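You operate a simulated robot arm through the tools that you are given. There is no shell and no other tool. Be economical: measure what you need, move in short steps, check, and stop when the job is done.

You run a simulated robot arm. Do the job below in one go: nothing can be reset, and whatever is moved stays where it is left.

## Task
Close the near cabinet door. Put the seam paste jar in the carrying tray. Take the locating pin from the seam bench and put it on the shelf over the bead bench. Put the polishing pad on the bead bench away on the tool bench. Take the wiping block from the feed table and put it on the wire bench. Push the parts drawer shut. Take the block file from the bail bench and put it in the medium bottom disc there. Put one of the rollers from the narrow bench on the rear ledge of the test bench. Lift the oil cup lid of the bottom seamer open. The order is free. Set down upright: seam paste jar, polishing pad, wiping block, block file, roller.

The check looks at the end state, three seconds after you hand in, the way a careful person would. Anything else that was tipped, shoved, dropped, spilled or broken makes it a failure. Lids that push on must go on centred and level and be pressed home; caps that screw on are set level and turned clockwise until they are tight.

## Robot
A 6-joint arm with a four-finger gripper on a trunk, on a base that drives. Base frame: it is fixed to the floor where the robot stands at the start and does not move with it; the origin is under the middle of the robot, x ahead of it, y to its left, z up. Units: mm, degrees, N and s.
With the tool pointing down near the work surface it reaches from about 620 to 760 mm from the robot's upright axis, wherever it stands. Its first joint turns from -166.0 to 166.0 degrees. Places, roughly: block file [-250, -7500, 1000]; carrying tray (36x20x5 cm) [2900, -900, 900]; locating pin (4x4x12 cm) [3100, -1500, 900]; medium bottom disc (21x21x5 cm) [-400, -8000, 900]; near cabinet door [600, 200, 1200]; oil cup lid of the bottom seamer [-200, 1300, 900]; parts drawer [600, -7800, 700]; polishing pad [3750, -2250, 1000]; rear ledge of the test bench (159x24 cm) [-660, 3960, 840]; roller [-2000, 1750, 1000]; seam paste jar (8x8x11 cm) [3200, -1200, 900]; shelf over the bead bench [4100, -2600, 1300]; tool bench [-2600, 4100, 800]; wiping block [4500, -5250, 750]; wire bench (20x22 cm) [540, -8020, 840]. Payload 3.43 kg.
The TCP is the grasp point between the finger pads, 30 mm short of the fingertips. In the tool frame z runs along the fingers and y along their closing line. The gripper opens to 120 mm. The gripper's body begins 85 mm behind the TCP.
Orientation is told as [roll, pitch, yaw] about the base's x, y, z axes, in that order, counted from this pose: with the fingers straight down and closing along the base's y, the tool's x points along the base's -x, its y along +y and its z along -z.

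## Interface
- The arm moves only by the tool servo_tool. Its argument "rows" is a list of rows, each a list of 3 entries, a list of its own where there are three numbers: the opening in per cent of the stroke, from 0 (shut) to 100 (fully open), then the shift along the tool's x, y, z in units of 300 mm (1.0 is 300 mm), then the turn, a rotation vector about the tool's x, y, z in units of 120 degrees (1.0 is 120 degrees). In form: [[grip, [x, y, z], [rx, ry, rz]], ...]. A call has 1 to 12 rows; each row is the pose to reach, as a shift and turn from the pose commanded when the call began, along the tool's axes at that moment. A call with a number of a shift or a turn outside -1 to 1 is refused whole. A row lasts 0.2 s, in which the tool goes at most 50 mm and 8.6 degrees; a call with a longer step from one row to the next is refused whole, and so is a gripper value outside its range. Where a pose cannot be reached the arm comes as near as it can. A force on the tool above 40 N (or 10 N above the force at the start of the call, whichever is more), or a blocked arm, ends the call early, and 0.2 s more pass. Each finger halts on what it meets, pressing with about 34 N; the grip force reading is that of the motor and also rises with nothing between the fingers. The clock runs only during rows and for 0.2 s after the last one: add rows that repeat a pose to give the fingers time. The reply holds the time, the measured pose of the TCP, the force on the tool along the base axes, the opening and the grip force, in the units named above and with some noise, with the torque about the TCP (base axes, N m) and any sound that the robot's microphone picked up.
- Cameras (640 x 400 px; columns grow to the right, rows downward): "scene" is now at [62.6, 200, 1801.8]; the picture's right is [0.01, -1.00, 0.00], its down [-0.72, -0.01, -0.70] and it looks along [0.70, 0.01, -0.72] (base axes); focal length 255 px, centre (320, 200). "wrist" rides on the gripper at [71, -17, -121] in the tool frame; the picture's right is [0.23, 0.97, 0.00], its down [-0.81, 0.19, -0.55] and it looks along [-0.54, 0.13, 0.83] (tool axes); focal length 275 px, centre (320, 200). There is no depth. A picture from a camera that has moved, and an enlarged one, comes with that camera's place and axes in the base frame and with its lens. The place of the scene camera against the robot may be out by one fixed shift of up to 18 mm in any direction.
- grab_frame(camera): a new picture of that camera. No time passes.
- move_column(by): slides the trunk up (or, below 0, down) by that many mm; the arm and the scene camera ride with it, the base frame stays. It gives what a move gives, with no picture.
- base_move(legs): drives the robot by 1 to 6 legs, each [ahead, left, turn to the left] in mm, mm and degrees, along the robot's own axes; the way and the turn of a leg run together, so that a leg with both is an arc; at most 1500 mm and 180 degrees a leg. The arm and the cameras ride along, it lands a little off, and it stops where it bumps. It gives what a move gives.
- pan_tilt(pan, tilt): turns the head with the scene camera to pan (to the left, within 120 degrees either way) and tilt (down, from -29 to 69), counted from straight ahead of the robot. It gives what a move gives.
- close_up(camera, box): a new picture of the part [left, top, right, bottom] of that camera's present view, enlarged. No time passes.
- sign_off(): hands the job in; it is judged then, once.

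Work in short steps. Places have to be worked out from the pictures, the camera data and where the tool is seen: move nearer, look again, correct. Check each grasp and each placing, and mend what went wrong. You have 217 turns and 202 pictures in all, those below and enlarged ones among them. Open the gripper and draw the arm clear of the work before you hand the job in, unless the task says otherwise; then end with one line.

The tools are called after "Emit:" as name(argument=value, ...) on one line, values as JSON. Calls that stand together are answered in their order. servo_tool: Moves the arm, as the interface text tells. Its arguments: {"type":"object","properties":{"rows":{"type":"array","items":{"type":"array"}}},"required":["rows"]} The other tools are called the same way: move_column (by) slides the trunk up or down; base_move (legs) drives the base; pan_tilt (pan, tilt) turns the head that bears the scene camera; grab_frame (camera) takes a picture; close_up (camera, box) takes an enlarged picture of a part of a camera's view; sign_off () hands the job in.

At the start:

```text
time_s: 0.0
tool_pos: [458.8, -124.0, 1436.5]
orientation: [0.0, 0.1, 0.1]
ft_force: [0.8, -0.2, -0.2]
moment: [0.0, -0.03, 0.01]
opening: 120.1
finger_force: 0.0
trunk travel left (down, up): [-375.0, 165.0]
robot x, y, heading: [-1.9, 6.9, 0.1]
head pan, tilt: [-4.9, 46.9]
```

scene: 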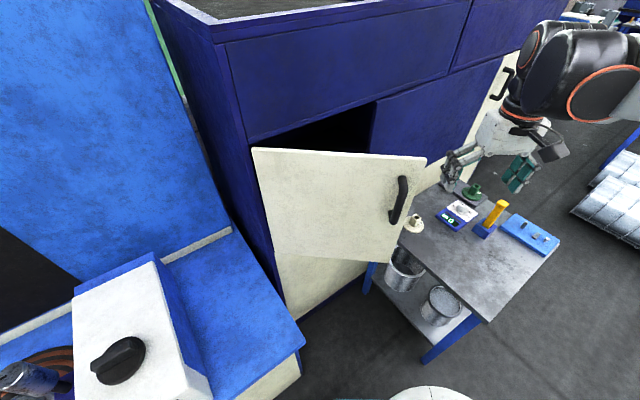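
wrist: 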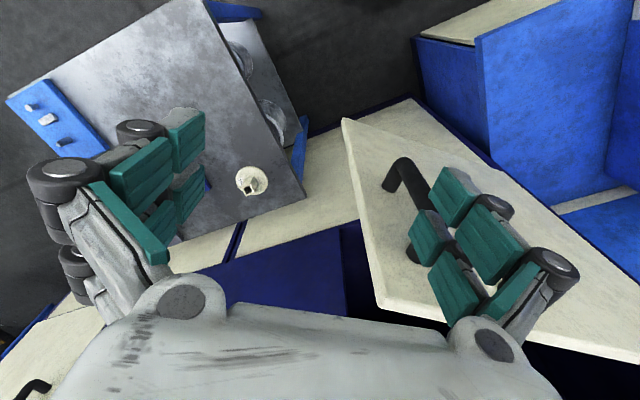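

The near door's hinge is at about (610, 386) and its free edge at about (568, -52), z 950–1428. Closed, the free edge should sit near (869, 30). I'll shut the fingers, tilt the tool forward and move in front of the door, left of the handle.

Emit:
servo_tool(rows=[[0, [0.011, 0.114, 0.078], [0, -0.0625, 0]], [0, [0.022, 0.228, 0.156], [0, -0.125, 0]], [0, [0.033, 0.342, 0.233], [0, -0.1875, 0]], [0, [0.045, 0.456, 0.311], [0, -0.25, 0]], [0, [0.056, 0.57, 0.389], [0, -0.3125, 0]], [0, [0.067, 0.683, 0.467], [0, -0.375, 0]], [0, [0.067, 0.683, 0.467], [0, -0.375, 0]]])

Emit:
grab_frame(camera="scene")

```text
time_s: 1.6
tool_pos: [437.6, 79.7, 1296.2]
orientation: [0.1, -45.1, 0.1]
ft_force: [-1.0, -0.1, -0.9]
moment: [0.04, -0.01, 0.03]
opening: 0.2
finger_force: 33.3
trunk travel left (down, up): [-375.0, 165.0]
robot x, y, heading: [-0.2, 0.5, 0.0]
head pan, tilt: [-4.9, 46.9]
```

```text
199 pictures are left
camera scene: at [60.5, 191.3, 1800.6], right [-0.09, -1.0, 0.0], down [-0.73, 0.06, -0.68], along [0.68, -0.06, -0.73], focal length 255 px, centre (320, 200)
```

scene: 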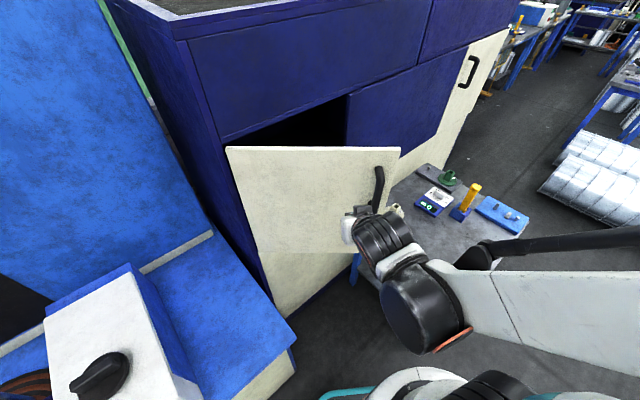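

The door matches my estimate. I push forward with the closed fingertips at mid height, left of the handle.

Emit:
servo_tool(rows=[[0, [-0.06, 0.01, 0.06], [0, 0, 0]], [0, [-0.12, 0.02, 0.12], [0, 0, 0]], [0, [-0.18, 0.03, 0.18], [0, 0, 0]], [0, [-0.23, 0.035, 0.23], [0, 0, 0]], [0, [-0.28, 0.04, 0.28], [0, 0, 0]], [0, [-0.33, 0.05, 0.33], [0, 0, 0]], [0, [-0.38, 0.065, 0.38], [0, 0, 0]], [0, [-0.43, 0.08, 0.43], [0, 0, 0]], [0, [-0.48, 0.095, 0.48], [0, 0, 0]], [0, [-0.53, 0.11, 0.53], [0, 0, 0]], [0, [-0.58, 0.125, 0.58], [0, 0, 0]], [0, [-0.62, 0.14, 0.62], [0, 0, 0]]])

Emit:
grab_frame(camera="scene")

```text
time_s: 4.2
tool_pos: [702.4, 122.9, 1295.9]
orientation: [0.0, -45.0, 0.1]
ft_force: [0.4, 0.8, 0.2]
moment: [0.01, 0.01, 0.02]
opening: 0.0
finger_force: 33.6
trunk travel left (down, up): [-375.0, 165.0]
robot x, y, heading: [0.8, -1.9, -0.1]
head pan, tilt: [-4.9, 46.9]
```

```text
198 pictures are left
camera scene: at [62.2, 192.6, 1800.4], right [-0.09, -1.0, 0.0], down [-0.73, 0.06, -0.68], along [0.68, -0.06, -0.73], focal length 255 px, centre (320, 200)
```

scene: 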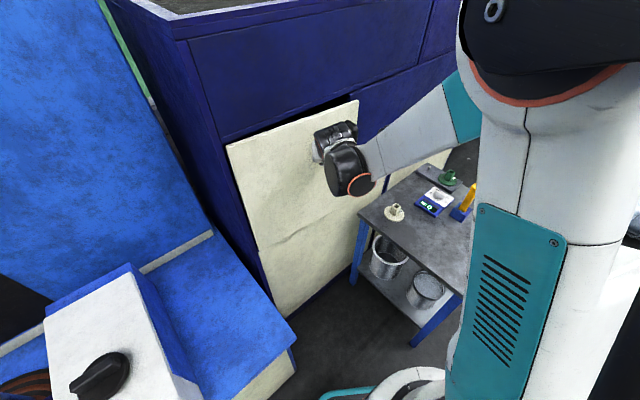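

The door is most of the way shut. I keep pushing the last ~70 mm.

Emit:
servo_tool(rows=[[0, [-0.035, 0.015, 0.035], [0, 0, 0]], [0, [-0.07, 0.03, 0.07], [0, 0, 0]], [0, [-0.1, 0.045, 0.1], [0, 0, 0]], [0, [-0.13, 0.06, 0.13], [0, 0, 0]], [0, [-0.16, 0.07, 0.16], [0, 0, 0]], [0, [-0.19, 0.09, 0.19], [0, 0, 0]], [0, [-0.21, 0.1, 0.21], [0, 0, 0]]])

Emit:
grab_frame(camera="scene")

```text
time_s: 5.0
tool_pos: [734.1, 132.5, 1293.9]
orientation: [-0.2, -44.4, 0.0]
ft_force: [-20.3, -7.5, 2.8]
moment: [0.04, -0.09, -0.07]
opening: 0.0
finger_force: 32.9
trunk travel left (down, up): [-375.0, 165.0]
robot x, y, heading: [1.0, -0.3, 0.2]
head pan, tilt: [-4.9, 46.9]
stopped in row 4: the force on the tool passed its limit at 53 N (the readings are from after the stop); the commanded pose is now the measured one
```

```text
197 pictures are left
camera scene: at [56.7, 190.7, 1800.9], right [-0.09, -1.0, 0.0], down [-0.73, 0.06, -0.69], along [0.68, -0.06, -0.73], focal length 255 px, centre (320, 200)
```

scene: 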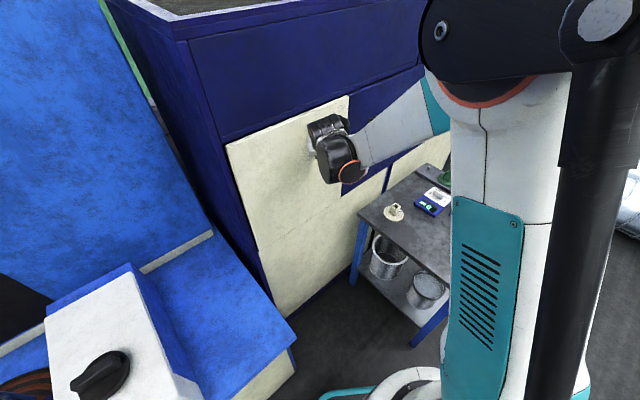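

The door stopped firm and looks shut. I back the arm off and check it.

Emit:
servo_tool(rows=[[0, [0.1, 0, -0.1], [0, 0, 0]], [0, [0.2, 0, -0.2], [0, 0, 0]], [0, [0.3, -0.05, -0.3], [0, 0.06, 0]], [0, [0.4, -0.1, -0.4], [0, 0.12, 0]], [0, [0.5, -0.15, -0.5], [0, 0.18, 0]], [0, [0.58, -0.2, -0.58], [0, 0.24, 0]], [0, [0.58, -0.3, -0.62], [0, 0.3, 0]], [0, [0.58, -0.4, -0.66], [0, 0.37, 0]]])

Emit:
grab_frame(camera="scene")

Emit:
pan_tilt(pan=70, tilt=35)

Emit:
grab_frame(camera="scene")

Emit:
pan_tilt(pan=115, tilt=25)

Emit:
grab_frame(camera="scene")

Emit:
pan_tilt(pan=-60, tilt=20)

Emit:
grab_frame(camera="scene")

```text
time_s: 6.8
tool_pos: [476.3, 12.8, 1313.7]
orientation: [-0.1, 0.2, -0.1]
ft_force: [-1.3, -0.7, -0.9]
moment: [0.02, 0.04, 0.02]
opening: 0.0
finger_force: 33.2
trunk travel left (down, up): [-375.0, 165.0]
robot x, y, heading: [3.0, 1.6, -0.0]
head pan, tilt: [-4.9, 46.9]
```

```text
196 pictures are left
camera scene: at [62.2, 167.3, 1811.2], right [-0.36, -0.93, 0.0], down [-0.59, 0.23, -0.77], along [0.72, -0.28, -0.64], focal length 255 px, centre (320, 200)
```

scene: 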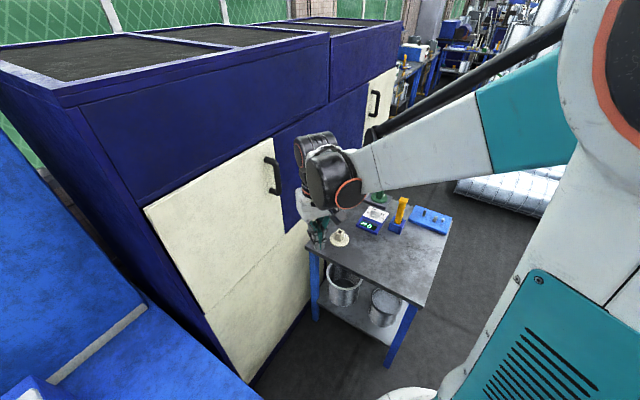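

```text
time_s: 8.3
tool_pos: [475.1, 13.7, 1312.1]
orientation: [-0.1, -0.1, -0.1]
ft_force: [0.4, 0.7, 0.3]
moment: [0.0, -0.04, -0.01]
opening: 0.0
finger_force: 33.0
trunk travel left (down, up): [-375.0, 165.0]
robot x, y, heading: [0.9, 5.8, -0.1]
head pan, tilt: [70.0, 35.0]
```

```text
195 pictures are left
camera scene: at [65.4, 170.8, 1818.5], right [-0.32, -0.95, 0.0], down [-0.54, 0.18, -0.82], along [0.78, -0.26, -0.57], focal length 255 px, centre (320, 200)
```

scene: 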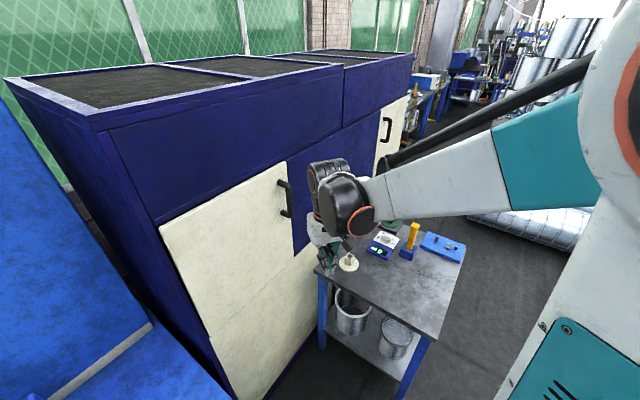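

```text
time_s: 9.4
tool_pos: [475.7, 13.7, 1312.4]
orientation: [-0.2, -0.2, 0.0]
ft_force: [-0.7, 0.2, 0.0]
moment: [0.01, 0.02, -0.04]
opening: 0.0
finger_force: 33.5
trunk travel left (down, up): [-375.0, 165.0]
robot x, y, heading: [-0.7, 0.6, 0.2]
head pan, tilt: [115.0, 25.0]
```

```text
194 pictures are left
camera scene: at [70.3, 174.6, 1832.1], right [-0.27, -0.96, 0.0], down [-0.42, 0.12, -0.9], along [0.87, -0.24, -0.44], focal length 255 px, centre (320, 200)
```

scene: 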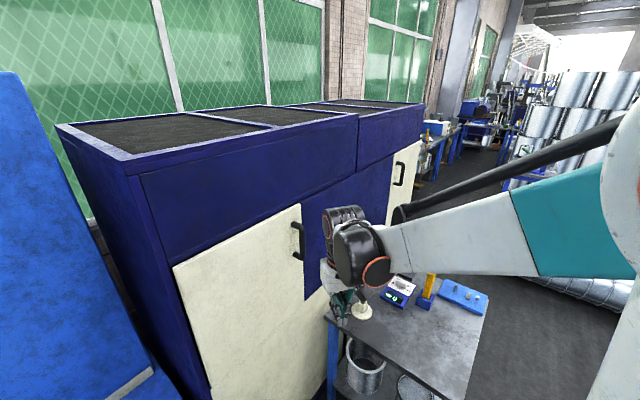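

```text
time_s: 12.1
tool_pos: [475.8, 14.0, 1313.5]
orientation: [0.0, -0.1, -0.1]
ft_force: [0.1, -0.5, -0.5]
moment: [-0.01, -0.02, 0.03]
opening: 0.2
finger_force: 33.1
trunk travel left (down, up): [-375.0, 165.0]
robot x, y, heading: [0.3, -2.4, -0.1]
head pan, tilt: [-60.0, 20.0]
```

```text
193 pictures are left
camera scene: at [28.3, 118.4, 1841.7], right [-0.87, -0.5, 0.0], down [-0.17, 0.3, -0.94], along [0.47, -0.81, -0.34], focal length 255 px, centre (320, 200)
```

scene: 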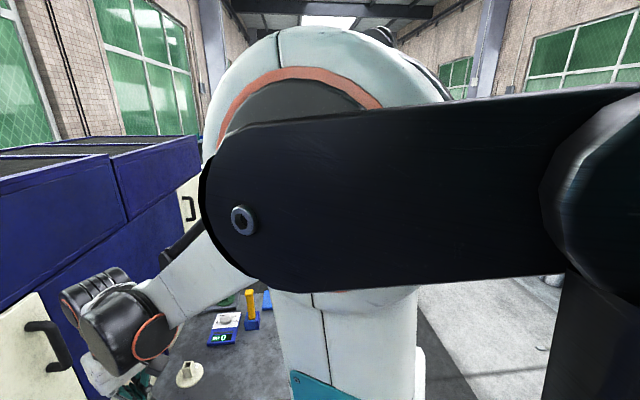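

The door looks flush now. The head seems hindered by the folded arm, so I move the arm forward and to the right, then look left.

Emit:
servo_tool(rows=[[0, [-0.02, -0.14, -0.06], [0, 0, 0]], [0, [-0.04, -0.28, -0.12], [0, 0, 0]], [0, [-0.08, -0.42, -0.18], [0, 0, 0]], [0, [-0.12, -0.56, -0.24], [0, 0, 0]], [0, [-0.16, -0.7, -0.3], [0, 0, 0]]])

Emit:
pan_tilt(pan=60, tilt=30)

Emit:
grab_frame(camera="scene")

```text
time_s: 13.3
tool_pos: [523.8, -196.7, 1403.4]
orientation: [-0.1, 0.0, -0.2]
ft_force: [0.4, -1.8, 0.1]
moment: [0.04, 0.03, 0.02]
opening: 0.0
finger_force: 33.2
trunk travel left (down, up): [-375.0, 165.0]
robot x, y, heading: [4.6, 0.4, -0.0]
head pan, tilt: [-60.0, 20.0]
```

```text
time_s: 15.3
tool_pos: [523.7, -195.1, 1403.8]
orientation: [-0.1, -0.1, -0.1]
ft_force: [-0.1, -0.5, 0.1]
moment: [0.0, -0.03, -0.03]
opening: 0.0
finger_force: 33.5
trunk travel left (down, up): [-375.0, 165.0]
robot x, y, heading: [-1.7, -1.6, -0.2]
head pan, tilt: [60.0, 30.0]
```

```text
192 pictures are left
camera scene: at [27.1, 277.3, 1825.7], right [0.87, -0.5, 0.0], down [-0.25, -0.43, -0.87], along [0.43, 0.75, -0.5], focal length 255 px, centre (320, 200)
```

scene: 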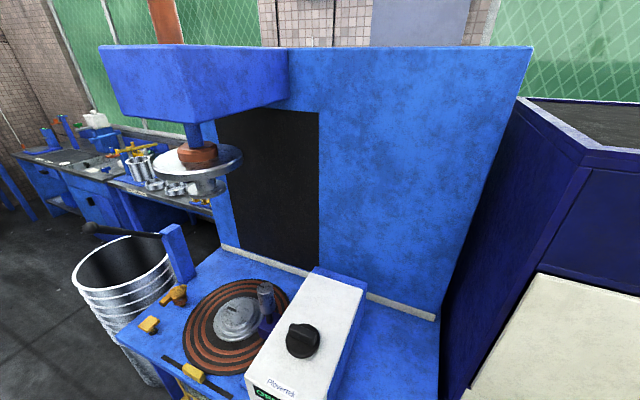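

The brass fitting at about pixel (175, 297) projects to (-150, 1250, 900), so it's the oil cup. I enlarge it.

Emit:
close_up(camera="scene", box=[110, 250, 250, 390])

Emit:
pan_tilt(pan=100, tilt=35)

Emit:
grab_frame(camera="scene")

```text
2.86 times, centred on (180, 320) of scene
camera zoom: at [27.1, 277.3, 1825.7], right [0.87, -0.5, 0.0], down [-0.25, -0.43, -0.87], along [0.43, 0.75, -0.5], focal length 728 px, centre (720, -143)
```

zoom: 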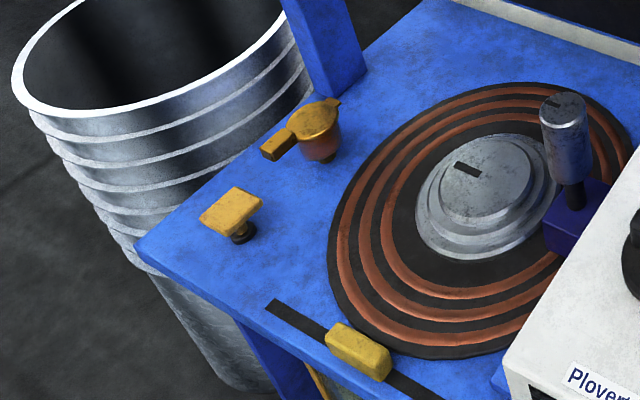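

```text
time_s: 16.3
tool_pos: [523.4, -195.6, 1403.7]
orientation: [0.0, 0.0, 0.0]
ft_force: [0.5, -0.1, -0.8]
moment: [0.02, -0.01, 0.02]
opening: 0.0
finger_force: 33.1
trunk travel left (down, up): [-375.0, 165.0]
robot x, y, heading: [0.6, 3.1, -0.0]
head pan, tilt: [100.0, 35.0]
```

```text
190 pictures are left
camera scene: at [-33.4, 285.7, 1817.9], right [0.98, 0.17, 0.0], down [0.1, -0.56, -0.82], along [-0.14, 0.81, -0.57], focal length 255 px, centre (320, 200)
```

scene: 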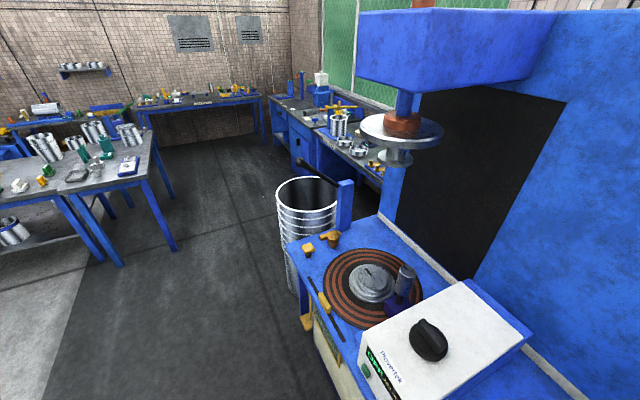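

The seamer's front edge runs from about (82, 604) to (-374, 1237), with the cup near its left corner. I drive along the front to about (-700, 877) and turn to face it.

Emit:
base_move(legs=[[-700, 877, 0], [0, 0, 36]])

Emit:
pan_tilt(pan=0, tilt=45)

Emit:
grab_frame(camera="scene")

```text
time_s: 23.8
tool_pos: [-162.0, 1020.8, 1405.1]
orientation: [-0.1, 0.0, 35.6]
ft_force: [-0.2, -1.7, -0.6]
moment: [0.0, 0.0, 0.0]
opening: 0.0
finger_force: 33.1
trunk travel left (down, up): [-375.0, 165.0]
robot x, y, heading: [-700.0, 874.4, 35.8]
head pan, tilt: [100.0, 35.0]
```

```text
time_s: 25.5
tool_pos: [-162.0, 1020.1, 1403.7]
orientation: [-0.1, 0.1, 35.6]
ft_force: [-0.1, -0.7, -0.3]
moment: [-0.01, 0.0, 0.05]
opening: 0.0
finger_force: 33.5
trunk travel left (down, up): [-375.0, 165.0]
robot x, y, heading: [-696.4, 872.2, 35.6]
head pan, tilt: [0.0, 45.0]
```

```text
189 pictures are left
camera scene: at [-766.0, 1071.3, 1803.1], right [0.58, -0.81, 0.0], down [-0.57, -0.41, -0.71], along [0.57, 0.41, -0.71], focal length 255 px, centre (320, 200)
```

scene: 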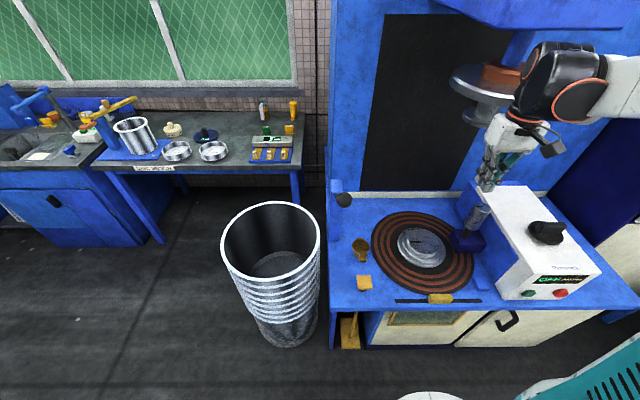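

Two views put the cup lid at about (-142, 1302, 874), 700 mm from the robot. I enlarge it to see hinge and tab.

Emit:
close_up(camera="scene", box=[320, 210, 420, 310])

```text
4.00 times, centred on (370, 260) of scene
camera zoom: at [-766.0, 1071.3, 1803.1], right [0.58, -0.81, 0.0], down [-0.57, -0.41, -0.71], along [0.57, 0.41, -0.71], focal length 1019 px, centre (120, -40)
```

zoom: 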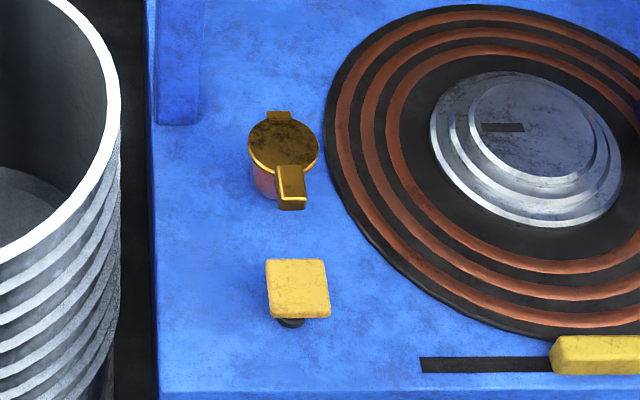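

The tab points straight toward the robot and the hinge is on the far side. I open the gripper halfway, move above the tab and look with the wrist camera.

Emit:
servo_tool(rows=[[50, [-0.01, 0.08, 0.08], [0, 0, 0]], [50, [-0.05, 0.16, 0.2], [0, 0, 0]], [50, [-0.1, 0.24, 0.32], [0, 0, 0]], [50, [-0.15, 0.32, 0.44], [0, 0, 0]], [50, [-0.2, 0.4, 0.56], [0, 0, 0]], [50, [-0.25, 0.48, 0.68], [0, 0, 0]], [50, [-0.3, 0.56, 0.8], [0, 0, 0]], [50, [-0.36, 0.64, 0.9], [0, 0, 0]], [50, [-0.427, 0.723, 1.0], [0, 0, 0]], [50, [-0.427, 0.723, 1.0], [0, 0, 0]]])

Emit:
grab_frame(camera="wrist")

Emit:
grab_frame(camera="scene")

```text
time_s: 27.7
tool_pos: [-184.3, 1271.0, 1102.8]
orientation: [-0.1, -0.1, 35.5]
ft_force: [0.6, -1.0, -0.4]
moment: [-0.01, -0.01, 0.01]
opening: 60.0
finger_force: 0.1
trunk travel left (down, up): [-375.0, 165.0]
robot x, y, heading: [-700.7, 872.7, 35.7]
head pan, tilt: [0.0, 45.0]
```

```text
187 pictures are left
camera wrist: at [-232.0, 1214.5, 1223.3], right [-0.75, 0.66, 0.0], down [0.55, 0.63, 0.55], along [0.37, 0.42, -0.83], focal length 275 px, centre (320, 200)
```

wrist: 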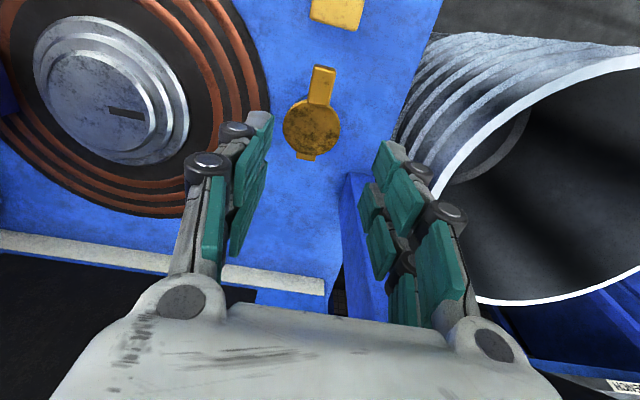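

```text
186 pictures are left
camera scene: at [-766.3, 1070.6, 1803.2], right [0.58, -0.81, 0.0], down [-0.57, -0.41, -0.71], along [0.57, 0.41, -0.71], focal length 255 px, centre (320, 200)
```

scene: 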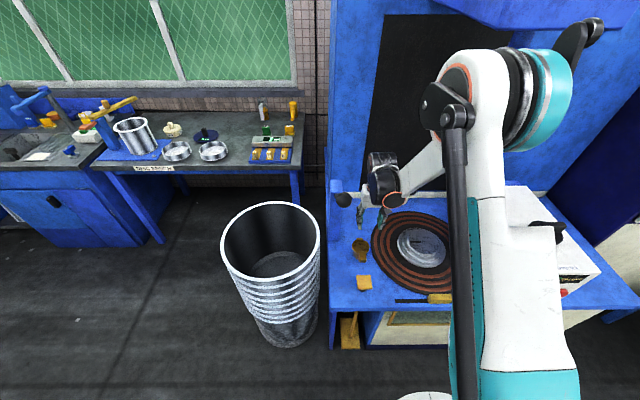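

The lid centre is at (-143, 1299), the tab centre at (-190, 1265) and the hinge at (-110, 1322). I descend to just above the tab.

Emit:
servo_tool(rows=[[50, [0.007, 0, 0.144], [0, 0, 0]], [50, [0.014, 0, 0.288], [0, 0, 0]], [50, [0.02, -0.005, 0.432], [0, 0, 0]], [50, [0.027, -0.005, 0.577], [0, 0, 0]], [50, [0.027, -0.005, 0.577], [0, 0, 0]]])

Emit:
grab_frame(camera="wrist")

Emit:
close_up(camera="scene", box=[320, 190, 420, 290])

```text
time_s: 28.9
tool_pos: [-189.1, 1263.5, 929.2]
orientation: [0.0, 0.1, 35.5]
ft_force: [-0.7, 0.0, 0.7]
moment: [0.02, -0.02, 0.0]
opening: 60.2
finger_force: 0.0
trunk travel left (down, up): [-375.0, 165.0]
robot x, y, heading: [-704.6, 873.6, 36.0]
head pan, tilt: [0.0, 45.0]
```

```text
185 pictures are left
camera wrist: at [-236.8, 1207.6, 1050.0], right [-0.75, 0.66, 0.0], down [0.55, 0.63, 0.55], along [0.37, 0.41, -0.83], focal length 275 px, centre (320, 200)
```

wrist: 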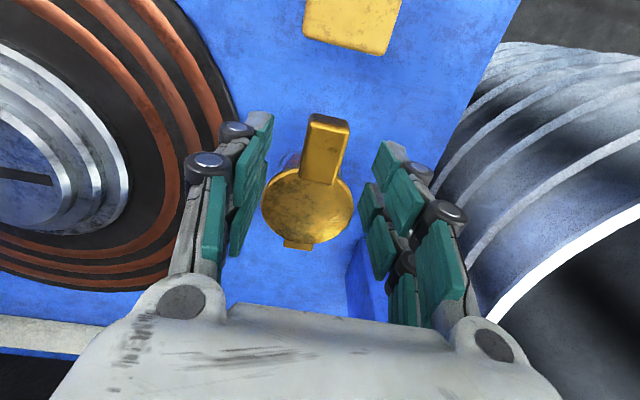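

```text
4.00 times, centred on (370, 240) of scene
camera zoom: at [-766.2, 1071.3, 1803.1], right [0.58, -0.81, 0.0], down [-0.57, -0.41, -0.71], along [0.57, 0.41, -0.71], focal length 1019 px, centre (120, 40)
```

zoom: 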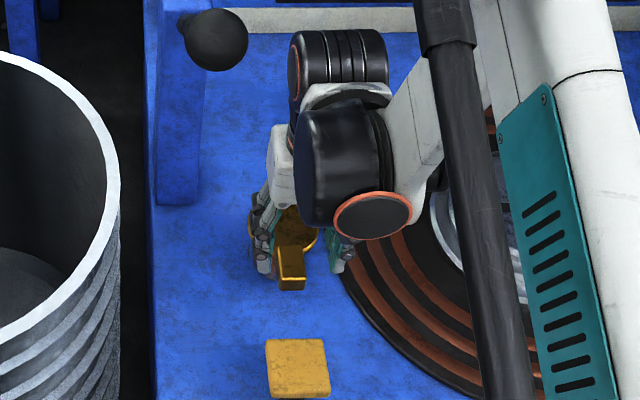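

The tab lies between the fingers, about 4 mm off centre, with the lid at z ≈ 862. I lower 52 mm with that correction and close on the tab.

Emit:
servo_tool(rows=[[50, [0, 0.013, 0.06], [0, 0, 0]], [50, [0, 0.013, 0.12], [0, 0, 0]], [50, [0, 0.013, 0.175], [0, 0, 0]], [30, [0, 0.013, 0.175], [0, 0, 0]], [0, [0, 0.013, 0.175], [0, 0, 0]], [0, [0, 0.013, 0.175], [0, 0, 0]]])

Emit:
grab_frame(camera="wrist")

```text
time_s: 30.3
tool_pos: [-191.7, 1267.3, 876.8]
orientation: [-0.2, 0.0, 35.6]
ft_force: [3.2, -5.9, -0.6]
moment: [-0.15, -0.05, 1.07]
opening: 27.1
finger_force: 44.9
trunk travel left (down, up): [-375.0, 165.0]
robot x, y, heading: [-701.4, 873.6, 35.4]
head pan, tilt: [0.0, 45.0]
```

```text
183 pictures are left
camera wrist: at [-237.8, 1210.5, 997.9], right [-0.75, 0.66, 0.0], down [0.55, 0.63, 0.55], along [0.37, 0.41, -0.83], focal length 275 px, centre (320, 200)
```

wrist: 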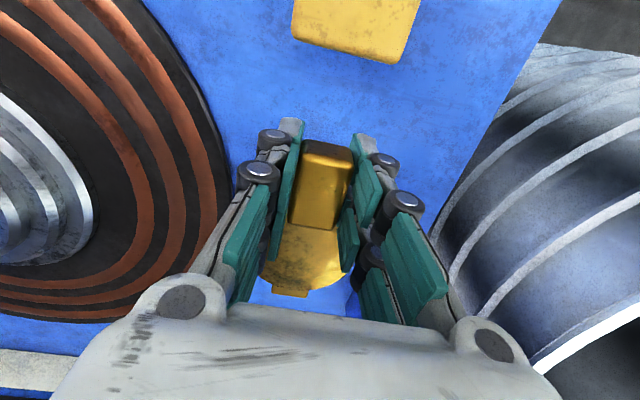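

Grip on the tab is 27 mm wide. I swing it up along an arc about the hinge, radius about 98 mm.

Emit:
servo_tool(rows=[[0, [-0.001, 0, -0.028], [0, 0, 0]], [0, [-0.005, 0, -0.057], [0, 0, 0]], [0, [-0.02, 0, -0.112], [0, 0, 0]], [0, [-0.044, 0, -0.163], [0, 0, 0]], [0, [-0.076, 0, -0.21], [0, 0, 0]], [0, [-0.117, 0, -0.25], [0, 0, 0]]])

Emit:
grab_frame(camera="wrist")

```text
time_s: 31.7
tool_pos: [-161.1, 1288.1, 954.5]
orientation: [-0.1, 0.1, 35.5]
ft_force: [-2.8, -13.3, -12.0]
moment: [-1.23, 1.22, 0.28]
opening: 27.6
finger_force: 45.5
trunk travel left (down, up): [-375.0, 165.0]
robot x, y, heading: [-700.1, 872.7, 35.5]
head pan, tilt: [0.0, 45.0]
```

```text
182 pictures are left
camera wrist: at [-209.3, 1231.4, 1073.8], right [-0.75, 0.66, 0.0], down [0.55, 0.63, 0.55], along [0.37, 0.42, -0.83], focal length 275 px, centre (320, 200)
```

wrist: 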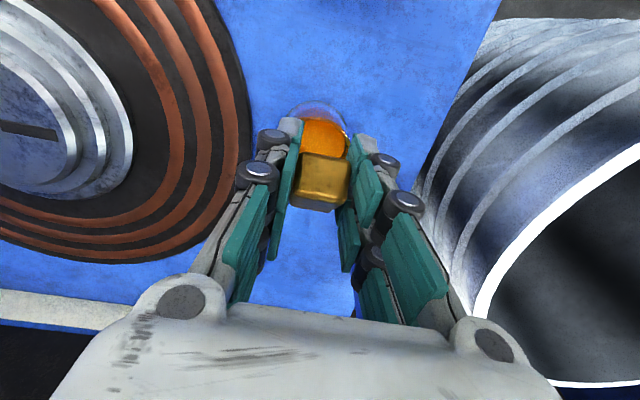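

The lid is swinging and the oil is visible. I continue the arc to about 105°.

Emit:
servo_tool(rows=[[0, [-0.047, 0, -0.033], [0, 0, 0]], [0, [-0.098, 0, -0.057], [0, 0, 0]], [0, [-0.153, 0, -0.072], [0, 0, 0]], [0, [-0.21, 0, -0.077], [0, 0, 0]], [0, [-0.267, 0, -0.072], [0, 0, 0]], [0, [-0.295, 0, -0.065], [0, 0, 0]]])

Emit:
grab_frame(camera="wrist")

Emit:
close_up(camera="scene", box=[320, 190, 420, 290])

```text
time_s: 33.1
tool_pos: [-89.5, 1339.6, 974.1]
orientation: [-0.1, -0.1, 35.4]
ft_force: [-5.9, -15.1, 4.4]
moment: [-1.19, 1.08, 0.36]
opening: 27.7
finger_force: 45.1
trunk travel left (down, up): [-375.0, 165.0]
robot x, y, heading: [-699.9, 873.8, 35.3]
head pan, tilt: [0.0, 45.0]
```

```text
181 pictures are left
camera wrist: at [-138.3, 1282.9, 1094.2], right [-0.75, 0.66, 0.0], down [0.55, 0.63, 0.55], along [0.37, 0.42, -0.83], focal length 275 px, centre (320, 200)
```

wrist: 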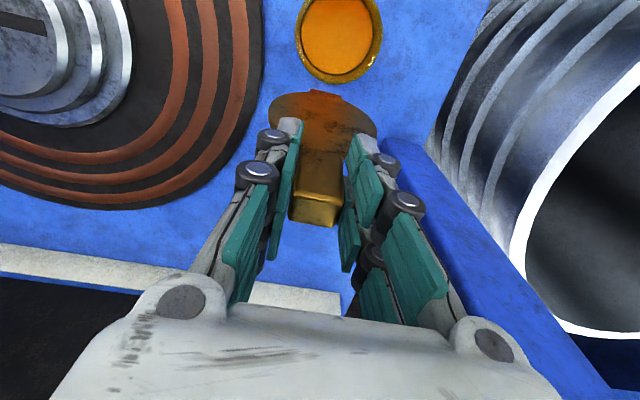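

```text
4.00 times, centred on (370, 240) of scene
camera zoom: at [-766.5, 1069.6, 1803.4], right [0.58, -0.81, 0.0], down [-0.57, -0.41, -0.71], along [0.57, 0.41, -0.71], focal length 1019 px, centre (120, 40)
```

zoom: 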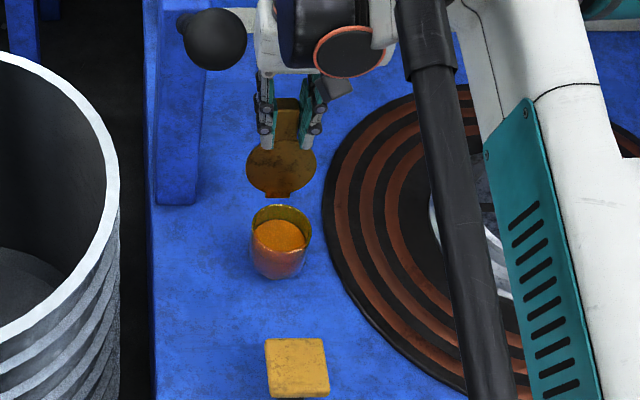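

The lid stands open past vertical. I release it and raise the gripper straight up.

Emit:
servo_tool(rows=[[35, [-0.00295, 0, 0], [0, 0, 0]], [55, [0, 0, 0], [0, 0, 0]], [55, [0, 0, 0], [0, 0, 0]], [55, [0, 0, -0.1], [0, 0, 0]], [55, [0, 0, -0.23], [0, 0, 0]], [55, [0, 0, -0.38], [0, 0, 0]], [55, [0.1, 0, -0.5], [0, 0, 0]], [30, [0.2, 0, -0.6], [0, 0, 0]]])

Emit:
close_up(camera="scene", box=[320, 190, 420, 290])

```text
time_s: 34.9
tool_pos: [-140.8, 1304.9, 1154.7]
orientation: [-0.1, -0.1, 35.5]
ft_force: [0.4, -1.0, 1.2]
moment: [0.03, -0.05, -0.02]
opening: 35.9
finger_force: 0.1
trunk travel left (down, up): [-375.0, 165.0]
robot x, y, heading: [-699.1, 874.5, 35.6]
head pan, tilt: [0.0, 45.0]
```

```text
4.00 times, centred on (370, 240) of scene
camera zoom: at [-767.2, 1070.4, 1803.2], right [0.58, -0.81, 0.0], down [-0.57, -0.41, -0.71], along [0.58, 0.41, -0.71], focal length 1019 px, centre (120, 40)
```

zoom: 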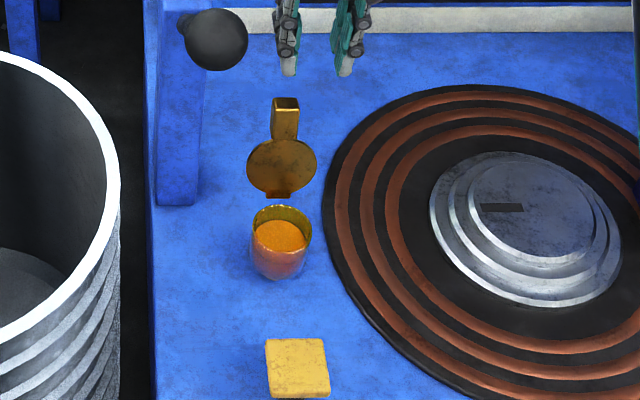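

The lid stays open. I draw the arm back to a travel pose and look toward the narrow bench.

Emit:
servo_tool(rows=[[30, [0.12, 0, -0.08], [0, 0, 0]], [30, [0.25, 0, -0.16], [0, 0, 0]], [30, [0.38, -0.05, -0.24], [0, 0, 0]], [30, [0.5, -0.12, -0.34], [0, 0, 0]], [30, [0.57, -0.22, -0.44], [0, 0, 0]], [30, [0.57, -0.34, -0.55], [0, 0, 0]], [30, [0.57, -0.46, -0.66], [0, 0, 0]], [30, [0.57, -0.58, -0.77], [0, 0, 0]]])

Emit:
pan_tilt(pan=90, tilt=30)

Emit:
grab_frame(camera="scene")

Emit:
pan_tilt(pan=118, tilt=40)

Emit:
grab_frame(camera="scene")

```text
refused: row 4 steps farther than a row can; nothing moved
```

```text
time_s: 36.6
tool_pos: [-139.5, 1305.3, 1151.8]
orientation: [-0.1, 0.0, 35.5]
ft_force: [-0.2, 0.7, -0.6]
moment: [0.02, -0.01, 0.01]
opening: 36.1
finger_force: 0.1
trunk travel left (down, up): [-375.0, 165.0]
robot x, y, heading: [-699.3, 871.5, 35.5]
head pan, tilt: [90.0, 30.0]
```

```text
178 pictures are left
camera scene: at [-884.6, 1097.6, 1825.7], right [0.81, 0.58, 0.0], down [0.29, -0.41, -0.87], along [-0.5, 0.7, -0.5], focal length 255 px, centre (320, 200)
```

scene: 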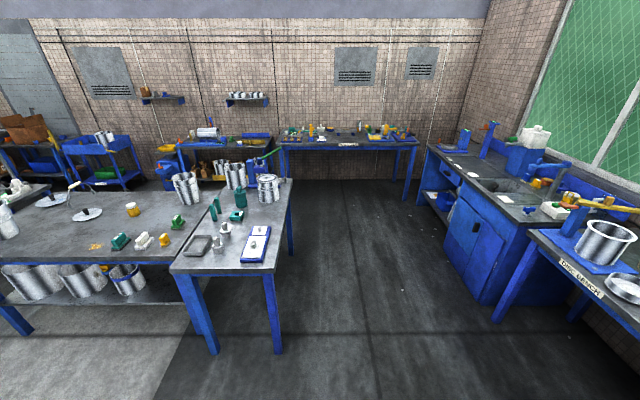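

```text
time_s: 37.5
tool_pos: [-139.7, 1305.3, 1152.4]
orientation: [-0.1, 0.1, 35.5]
ft_force: [-1.1, 0.5, 0.4]
moment: [0.0, -0.02, -0.01]
opening: 35.7
finger_force: 0.1
trunk travel left (down, up): [-375.0, 165.0]
robot x, y, heading: [-701.7, 873.7, 35.3]
head pan, tilt: [118.0, 40.0]
```

```text
177 pictures are left
camera scene: at [-908.1, 1061.9, 1810.4], right [0.44, 0.9, 0.0], down [0.58, -0.29, -0.77], along [-0.69, 0.34, -0.64], focal length 255 px, centre (320, 200)
```

scene: 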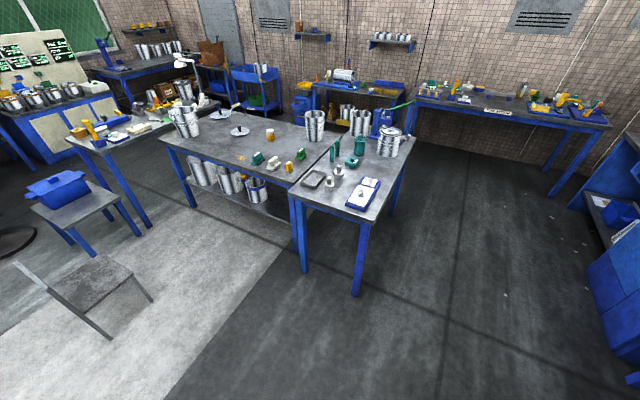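

The narrow bench is the small one straight on. I enlarge it to find the rollers.

Emit:
close_up(camera="scene", box=[280, 100, 430, 220])

Emit:
servo_tool(rows=[[30, [0.11, 0, -0.08], [0, 0, 0]], [30, [0.22, 0, -0.16], [0, 0, 0]], [30, [0.33, -0.03, -0.24], [0, 0, 0]], [30, [0.43, -0.1, -0.33], [0, 0, 0]], [30, [0.5, -0.18, -0.43], [0, 0, 0]], [30, [0.54, -0.28, -0.53], [0, 0, 0]], [30, [0.56, -0.4, -0.62], [0, 0, 0]], [30, [0.57, -0.51, -0.7], [0, 0, 0]], [30, [0.57, -0.62, -0.78], [0, 0, 0]]])

```text
3.33 times, centred on (355, 160) of scene
camera zoom: at [-908.1, 1061.9, 1810.4], right [0.44, 0.9, 0.0], down [0.58, -0.29, -0.77], along [-0.69, 0.34, -0.64], focal length 850 px, centre (203, 333)
```

zoom: 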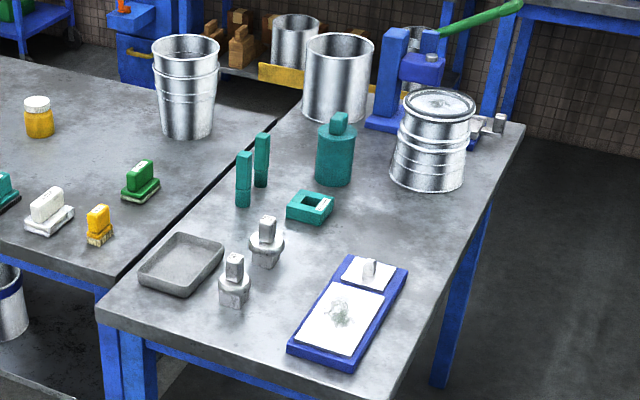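

```text
time_s: 39.5
tool_pos: [-171.5, 1055.5, 1387.3]
orientation: [-0.1, 0.0, 35.6]
ft_force: [1.2, 0.7, -0.1]
moment: [0.04, 0.02, 0.01]
opening: 35.9
finger_force: 0.1
trunk travel left (down, up): [-375.0, 165.0]
robot x, y, heading: [-702.2, 868.4, 35.6]
head pan, tilt: [118.0, 40.0]
```

The rollers are the two flanged pieces with square shanks, around (-1926, 1622) and (-2009, 1733). I drive to the bench's short end, facing along it.

Emit:
base_move(legs=[[-549, 635, 0], [0, 0, 91]])

Emit:
pan_tilt(pan=0, tilt=50)

Emit:
grab_frame(camera="scene")

Emit:
grab_frame(camera="wrist")

```text
time_s: 47.8
tool_pos: [-1701.9, 1595.5, 1387.3]
orientation: [-0.1, 0.1, 126.3]
ft_force: [-0.5, 0.1, -0.8]
moment: [0.01, 0.0, 0.02]
opening: 36.0
finger_force: 0.1
trunk travel left (down, up): [-375.0, 165.0]
robot x, y, heading: [-1514.1, 1067.9, 126.2]
head pan, tilt: [118.0, 40.0]
```

```text
time_s: 49.8
tool_pos: [-1701.4, 1596.9, 1386.0]
orientation: [-0.1, 0.0, 126.3]
ft_force: [-0.1, -0.1, 0.2]
moment: [0.01, 0.03, 0.01]
opening: 36.0
finger_force: 0.1
trunk travel left (down, up): [-375.0, 165.0]
robot x, y, heading: [-1511.3, 1066.7, 126.5]
head pan, tilt: [0.0, 50.0]
```

```text
175 pictures are left
camera scene: at [-1706.3, 995.1, 1796.2], right [0.8, 0.59, 0.0], down [0.45, -0.62, -0.64], along [-0.38, 0.52, -0.77], focal length 255 px, centre (320, 200)
```

scene: 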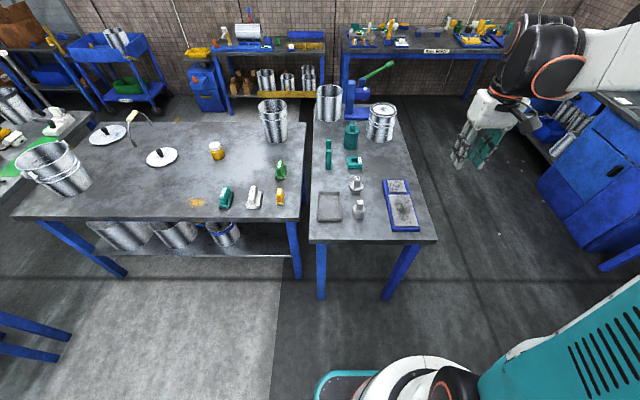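

```text
174 pictures are left
camera wrist: at [-1645.3, 1547.0, 1507.2], right [-0.65, -0.76, 0.0], down [-0.64, 0.54, 0.55], along [-0.42, 0.36, -0.83], focal length 275 px, centre (320, 200)
```

wrist: 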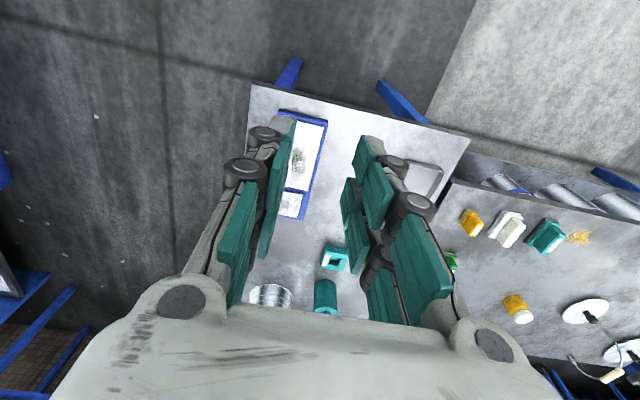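

The near roller triangulates to (-1968, 1645, ~918). I nudge ahead 40 mm and bring the gripper above it.

Emit:
base_move(legs=[[40, 0, 0]])

Emit:
servo_tool(rows=[[60, [-0.06, 0.077, 0.1], [0, 0, 0]], [60, [-0.13, 0.154, 0.21], [0, 0, 0]], [60, [-0.195, 0.231, 0.32], [0, 0, 0]], [60, [-0.26, 0.308, 0.43], [0, 0, 0]], [60, [-0.325, 0.385, 0.54], [0, 0, 0]], [60, [-0.39, 0.462, 0.65], [0, 0, 0]], [60, [-0.455, 0.54, 0.77], [0, 0, 0]], [60, [-0.523, 0.617, 0.89], [0, 0, 0]], [60, [-0.523, 0.617, 0.89], [0, 0, 0]]])

Emit:
grab_frame(camera="wrist")

```text
time_s: 50.6
tool_pos: [-1727.9, 1631.3, 1385.6]
orientation: [-0.1, 0.1, 126.3]
ft_force: [-0.9, 0.4, 0.1]
moment: [-0.08, -0.07, -0.03]
opening: 35.8
finger_force: 0.1
trunk travel left (down, up): [-375.0, 165.0]
robot x, y, heading: [-1537.5, 1103.4, 126.4]
head pan, tilt: [0.0, 50.0]
```

```text
time_s: 52.6
tool_pos: [-1969.7, 1645.4, 1117.6]
orientation: [0.0, -0.1, 126.3]
ft_force: [-0.3, 0.2, -0.1]
moment: [-0.03, 0.01, -0.02]
opening: 72.0
finger_force: 0.2
trunk travel left (down, up): [-375.0, 165.0]
robot x, y, heading: [-1540.1, 1099.2, 126.4]
head pan, tilt: [0.0, 50.0]
```

```text
173 pictures are left
camera wrist: at [-1911.8, 1596.4, 1238.3], right [-0.65, -0.76, 0.0], down [-0.64, 0.54, 0.55], along [-0.42, 0.36, -0.83], focal length 275 px, centre (320, 200)
```

wrist: 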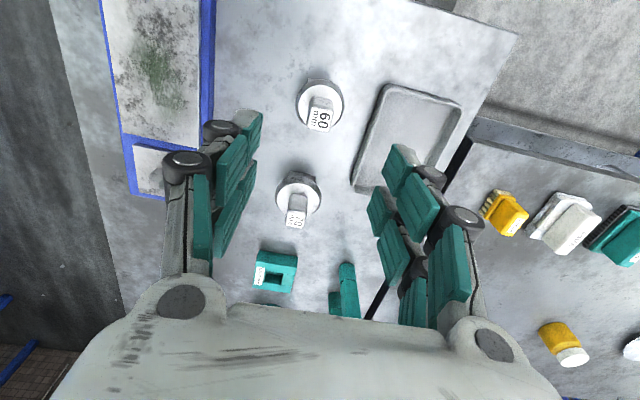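

Both rollers are in view, the near one at (320, 110). I enlarge it for the shank's orientation.

Emit:
close_up(camera="wrist", box=[260, 60, 390, 240])

```text
2.22 times, centred on (325, 150) of wrist
camera zoom: at [-1911.8, 1596.4, 1238.3], right [-0.65, -0.76, 0.0], down [-0.64, 0.54, 0.55], along [-0.42, 0.36, -0.83], focal length 612 px, centre (309, 311)
```

zoom: 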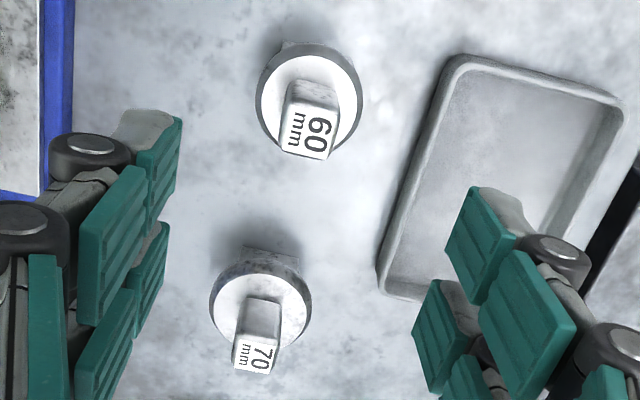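

The 60 mm roller's shank is aligned with the fingers. I adjust slightly and lower to about z 1020, then look again.

Emit:
servo_tool(rows=[[60, [-0.02, 0.008, 0.1], [0, 0, 0]], [60, [-0.04, 0.008, 0.22], [0, 0, 0]], [60, [-0.04, 0.008, 0.325], [0, 0, 0]], [60, [-0.04, 0.008, 0.325], [0, 0, 0]]])

Emit:
grab_frame(camera="wrist")

```text
time_s: 53.6
tool_pos: [-1977.4, 1654.8, 1022.6]
orientation: [-0.2, 0.0, 126.3]
ft_force: [0.0, 0.5, -1.0]
moment: [-0.01, -0.01, 0.02]
opening: 72.0
finger_force: 0.1
trunk travel left (down, up): [-375.0, 165.0]
robot x, y, heading: [-1539.3, 1102.6, 126.3]
head pan, tilt: [0.0, 50.0]
```

```text
171 pictures are left
camera wrist: at [-1921.2, 1604.7, 1141.9], right [-0.65, -0.76, 0.0], down [-0.64, 0.54, 0.55], along [-0.42, 0.36, -0.83], focal length 275 px, centre (320, 200)
```

wrist: 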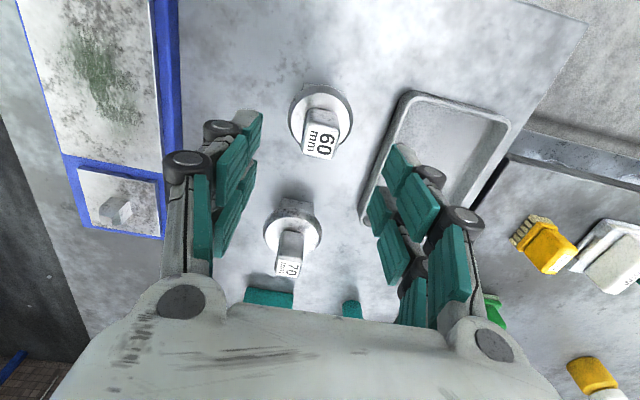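

If the top is at z ≈ 960, the shank is on the tool axis. I lower another 45 mm to confirm by parallax.

Emit:
servo_tool(rows=[[60, [0, 0, 0.08], [0, 0, 0]], [60, [0, 0, 0.15], [0, 0, 0]], [60, [0, 0, 0.15], [0, 0, 0]]])

Emit:
grab_frame(camera="wrist")

Emit:
close_up(camera="scene", box=[300, 150, 420, 250])

```text
time_s: 54.5
tool_pos: [-1976.1, 1656.4, 977.9]
orientation: [-0.1, 0.0, 126.3]
ft_force: [-0.3, 0.5, -0.6]
moment: [0.01, 0.01, -0.01]
opening: 71.8
finger_force: 0.1
trunk travel left (down, up): [-375.0, 165.0]
robot x, y, heading: [-1537.8, 1097.7, 126.6]
head pan, tilt: [0.0, 50.0]
```

```text
170 pictures are left
camera wrist: at [-1920.4, 1605.9, 1097.2], right [-0.65, -0.76, 0.0], down [-0.64, 0.54, 0.55], along [-0.42, 0.36, -0.83], focal length 275 px, centre (320, 200)
```

wrist: 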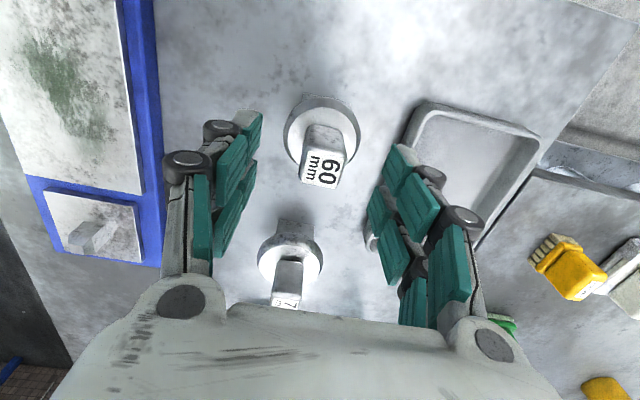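

```text
4.00 times, centred on (360, 200) of scene
camera zoom: at [-1730.2, 1027.4, 1796.2], right [0.8, 0.59, 0.0], down [0.45, -0.62, -0.64], along [-0.38, 0.52, -0.77], focal length 1019 px, centre (160, 200)
```

zoom: 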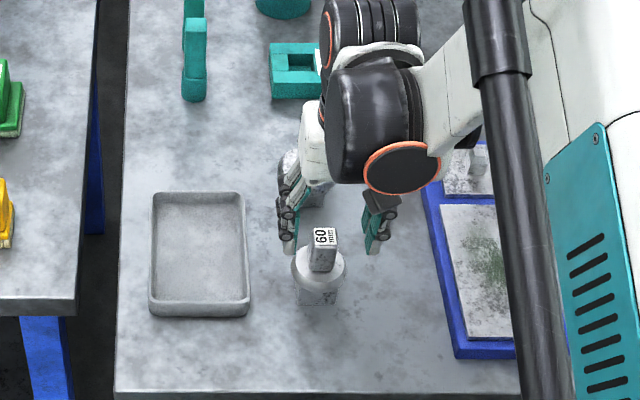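

Top of the shank at z ≈ 957, on axis. I lower 28 mm and close on the shank.

Emit:
servo_tool(rows=[[60, [0, 0, 0.05], [0, 0, 0]], [60, [0, 0, 0.093], [0, 0, 0]], [30, [0, 0, 0.093], [0, 0, 0]], [0, [0, 0, 0.093], [0, 0, 0]], [0, [0, 0, 0.093], [0, 0, 0]], [0, [0, 0, 0.093], [0, 0, 0]]])

Emit:
grab_frame(camera="wrist")

```text
time_s: 55.9
tool_pos: [-1976.7, 1655.1, 948.9]
orientation: [-0.1, -0.1, 126.3]
ft_force: [0.5, -0.7, 0.8]
moment: [-0.05, -0.05, 0.01]
opening: 27.6
finger_force: 34.1
trunk travel left (down, up): [-375.0, 165.0]
robot x, y, heading: [-1538.6, 1102.3, 126.4]
head pan, tilt: [0.0, 50.0]
```

```text
168 pictures are left
camera wrist: at [-1920.0, 1605.7, 1069.5], right [-0.65, -0.76, 0.0], down [-0.64, 0.54, 0.55], along [-0.42, 0.36, -0.83], focal length 275 px, centre (320, 200)
```

wrist: 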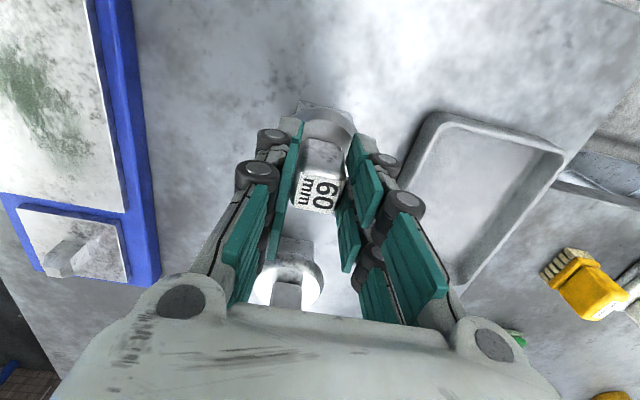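

The shank is gripped at 27.6 mm. I lift straight up, then retract toward the robot.

Emit:
servo_tool(rows=[[0, [0, 0, -0.08], [0, 0, 0]], [0, [0, 0, -0.2], [0, 0, 0]], [0, [0, 0, -0.33], [0, 0, 0]], [0, [0.05, -0.03, -0.46], [0, 0, 0]], [0, [0.13, -0.08, -0.58], [0, 0, 0]], [0, [0.22, -0.16, -0.68], [0, 0, 0]], [0, [0.32, -0.24, -0.78], [0, 0, 0]], [0, [0.42, -0.34, -0.86], [0, 0, 0]], [0, [0.48, -0.46, -0.94], [0, 0, 0]], [0, [0.52, -0.58, -1.0], [0, 0, 0]]])

Emit:
pan_tilt(pan=-20, tilt=20)

Emit:
grab_frame(camera="scene")

Emit:
grab_frame(camera="wrist")

```text
time_s: 58.0
tool_pos: [-1744.2, 1631.3, 1251.0]
orientation: [-0.1, -0.1, 126.3]
ft_force: [0.1, -0.5, -0.5]
moment: [0.01, 0.06, -0.02]
opening: 0.0
finger_force: 33.3
trunk travel left (down, up): [-375.0, 165.0]
robot x, y, heading: [-1536.8, 1105.4, 126.2]
head pan, tilt: [0.0, 50.0]
```

```text
time_s: 59.0
tool_pos: [-1745.0, 1630.3, 1249.0]
orientation: [-0.1, -0.1, 126.3]
ft_force: [-0.1, -0.1, -0.1]
moment: [-0.01, 0.02, -0.01]
opening: 0.0
finger_force: 33.1
trunk travel left (down, up): [-375.0, 165.0]
robot x, y, heading: [-1538.0, 1102.9, 126.5]
head pan, tilt: [-20.0, 20.0]
```

```text
167 pictures are left
camera scene: at [-1711.0, 1054.8, 1841.6], right [0.96, 0.28, 0.0], down [0.1, -0.33, -0.94], along [-0.27, 0.9, -0.34], focal length 255 px, centre (320, 200)
```

scene: 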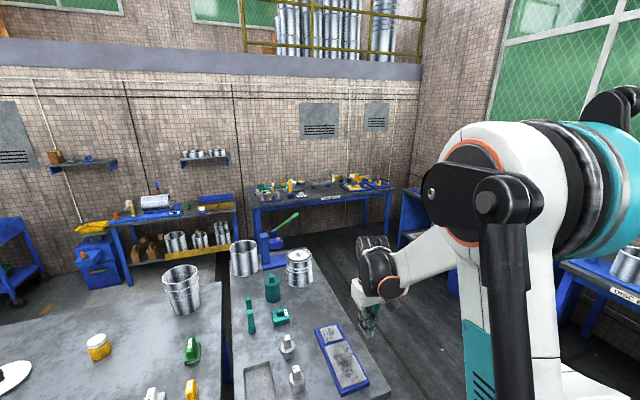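

```text
166 pictures are left
camera wrist: at [-1688.1, 1581.9, 1369.7], right [-0.65, -0.76, 0.0], down [-0.64, 0.54, 0.55], along [-0.42, 0.36, -0.83], focal length 275 px, centre (320, 200)
```

wrist: 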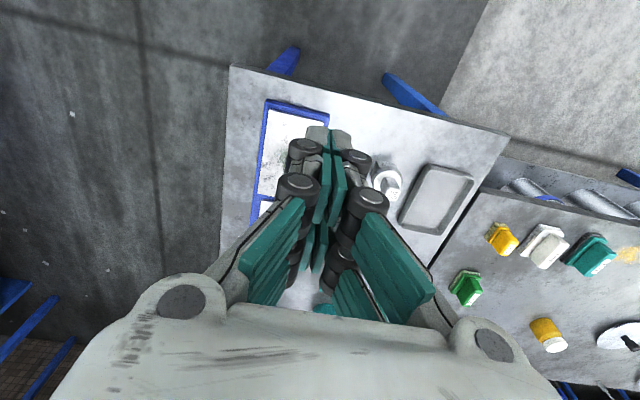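

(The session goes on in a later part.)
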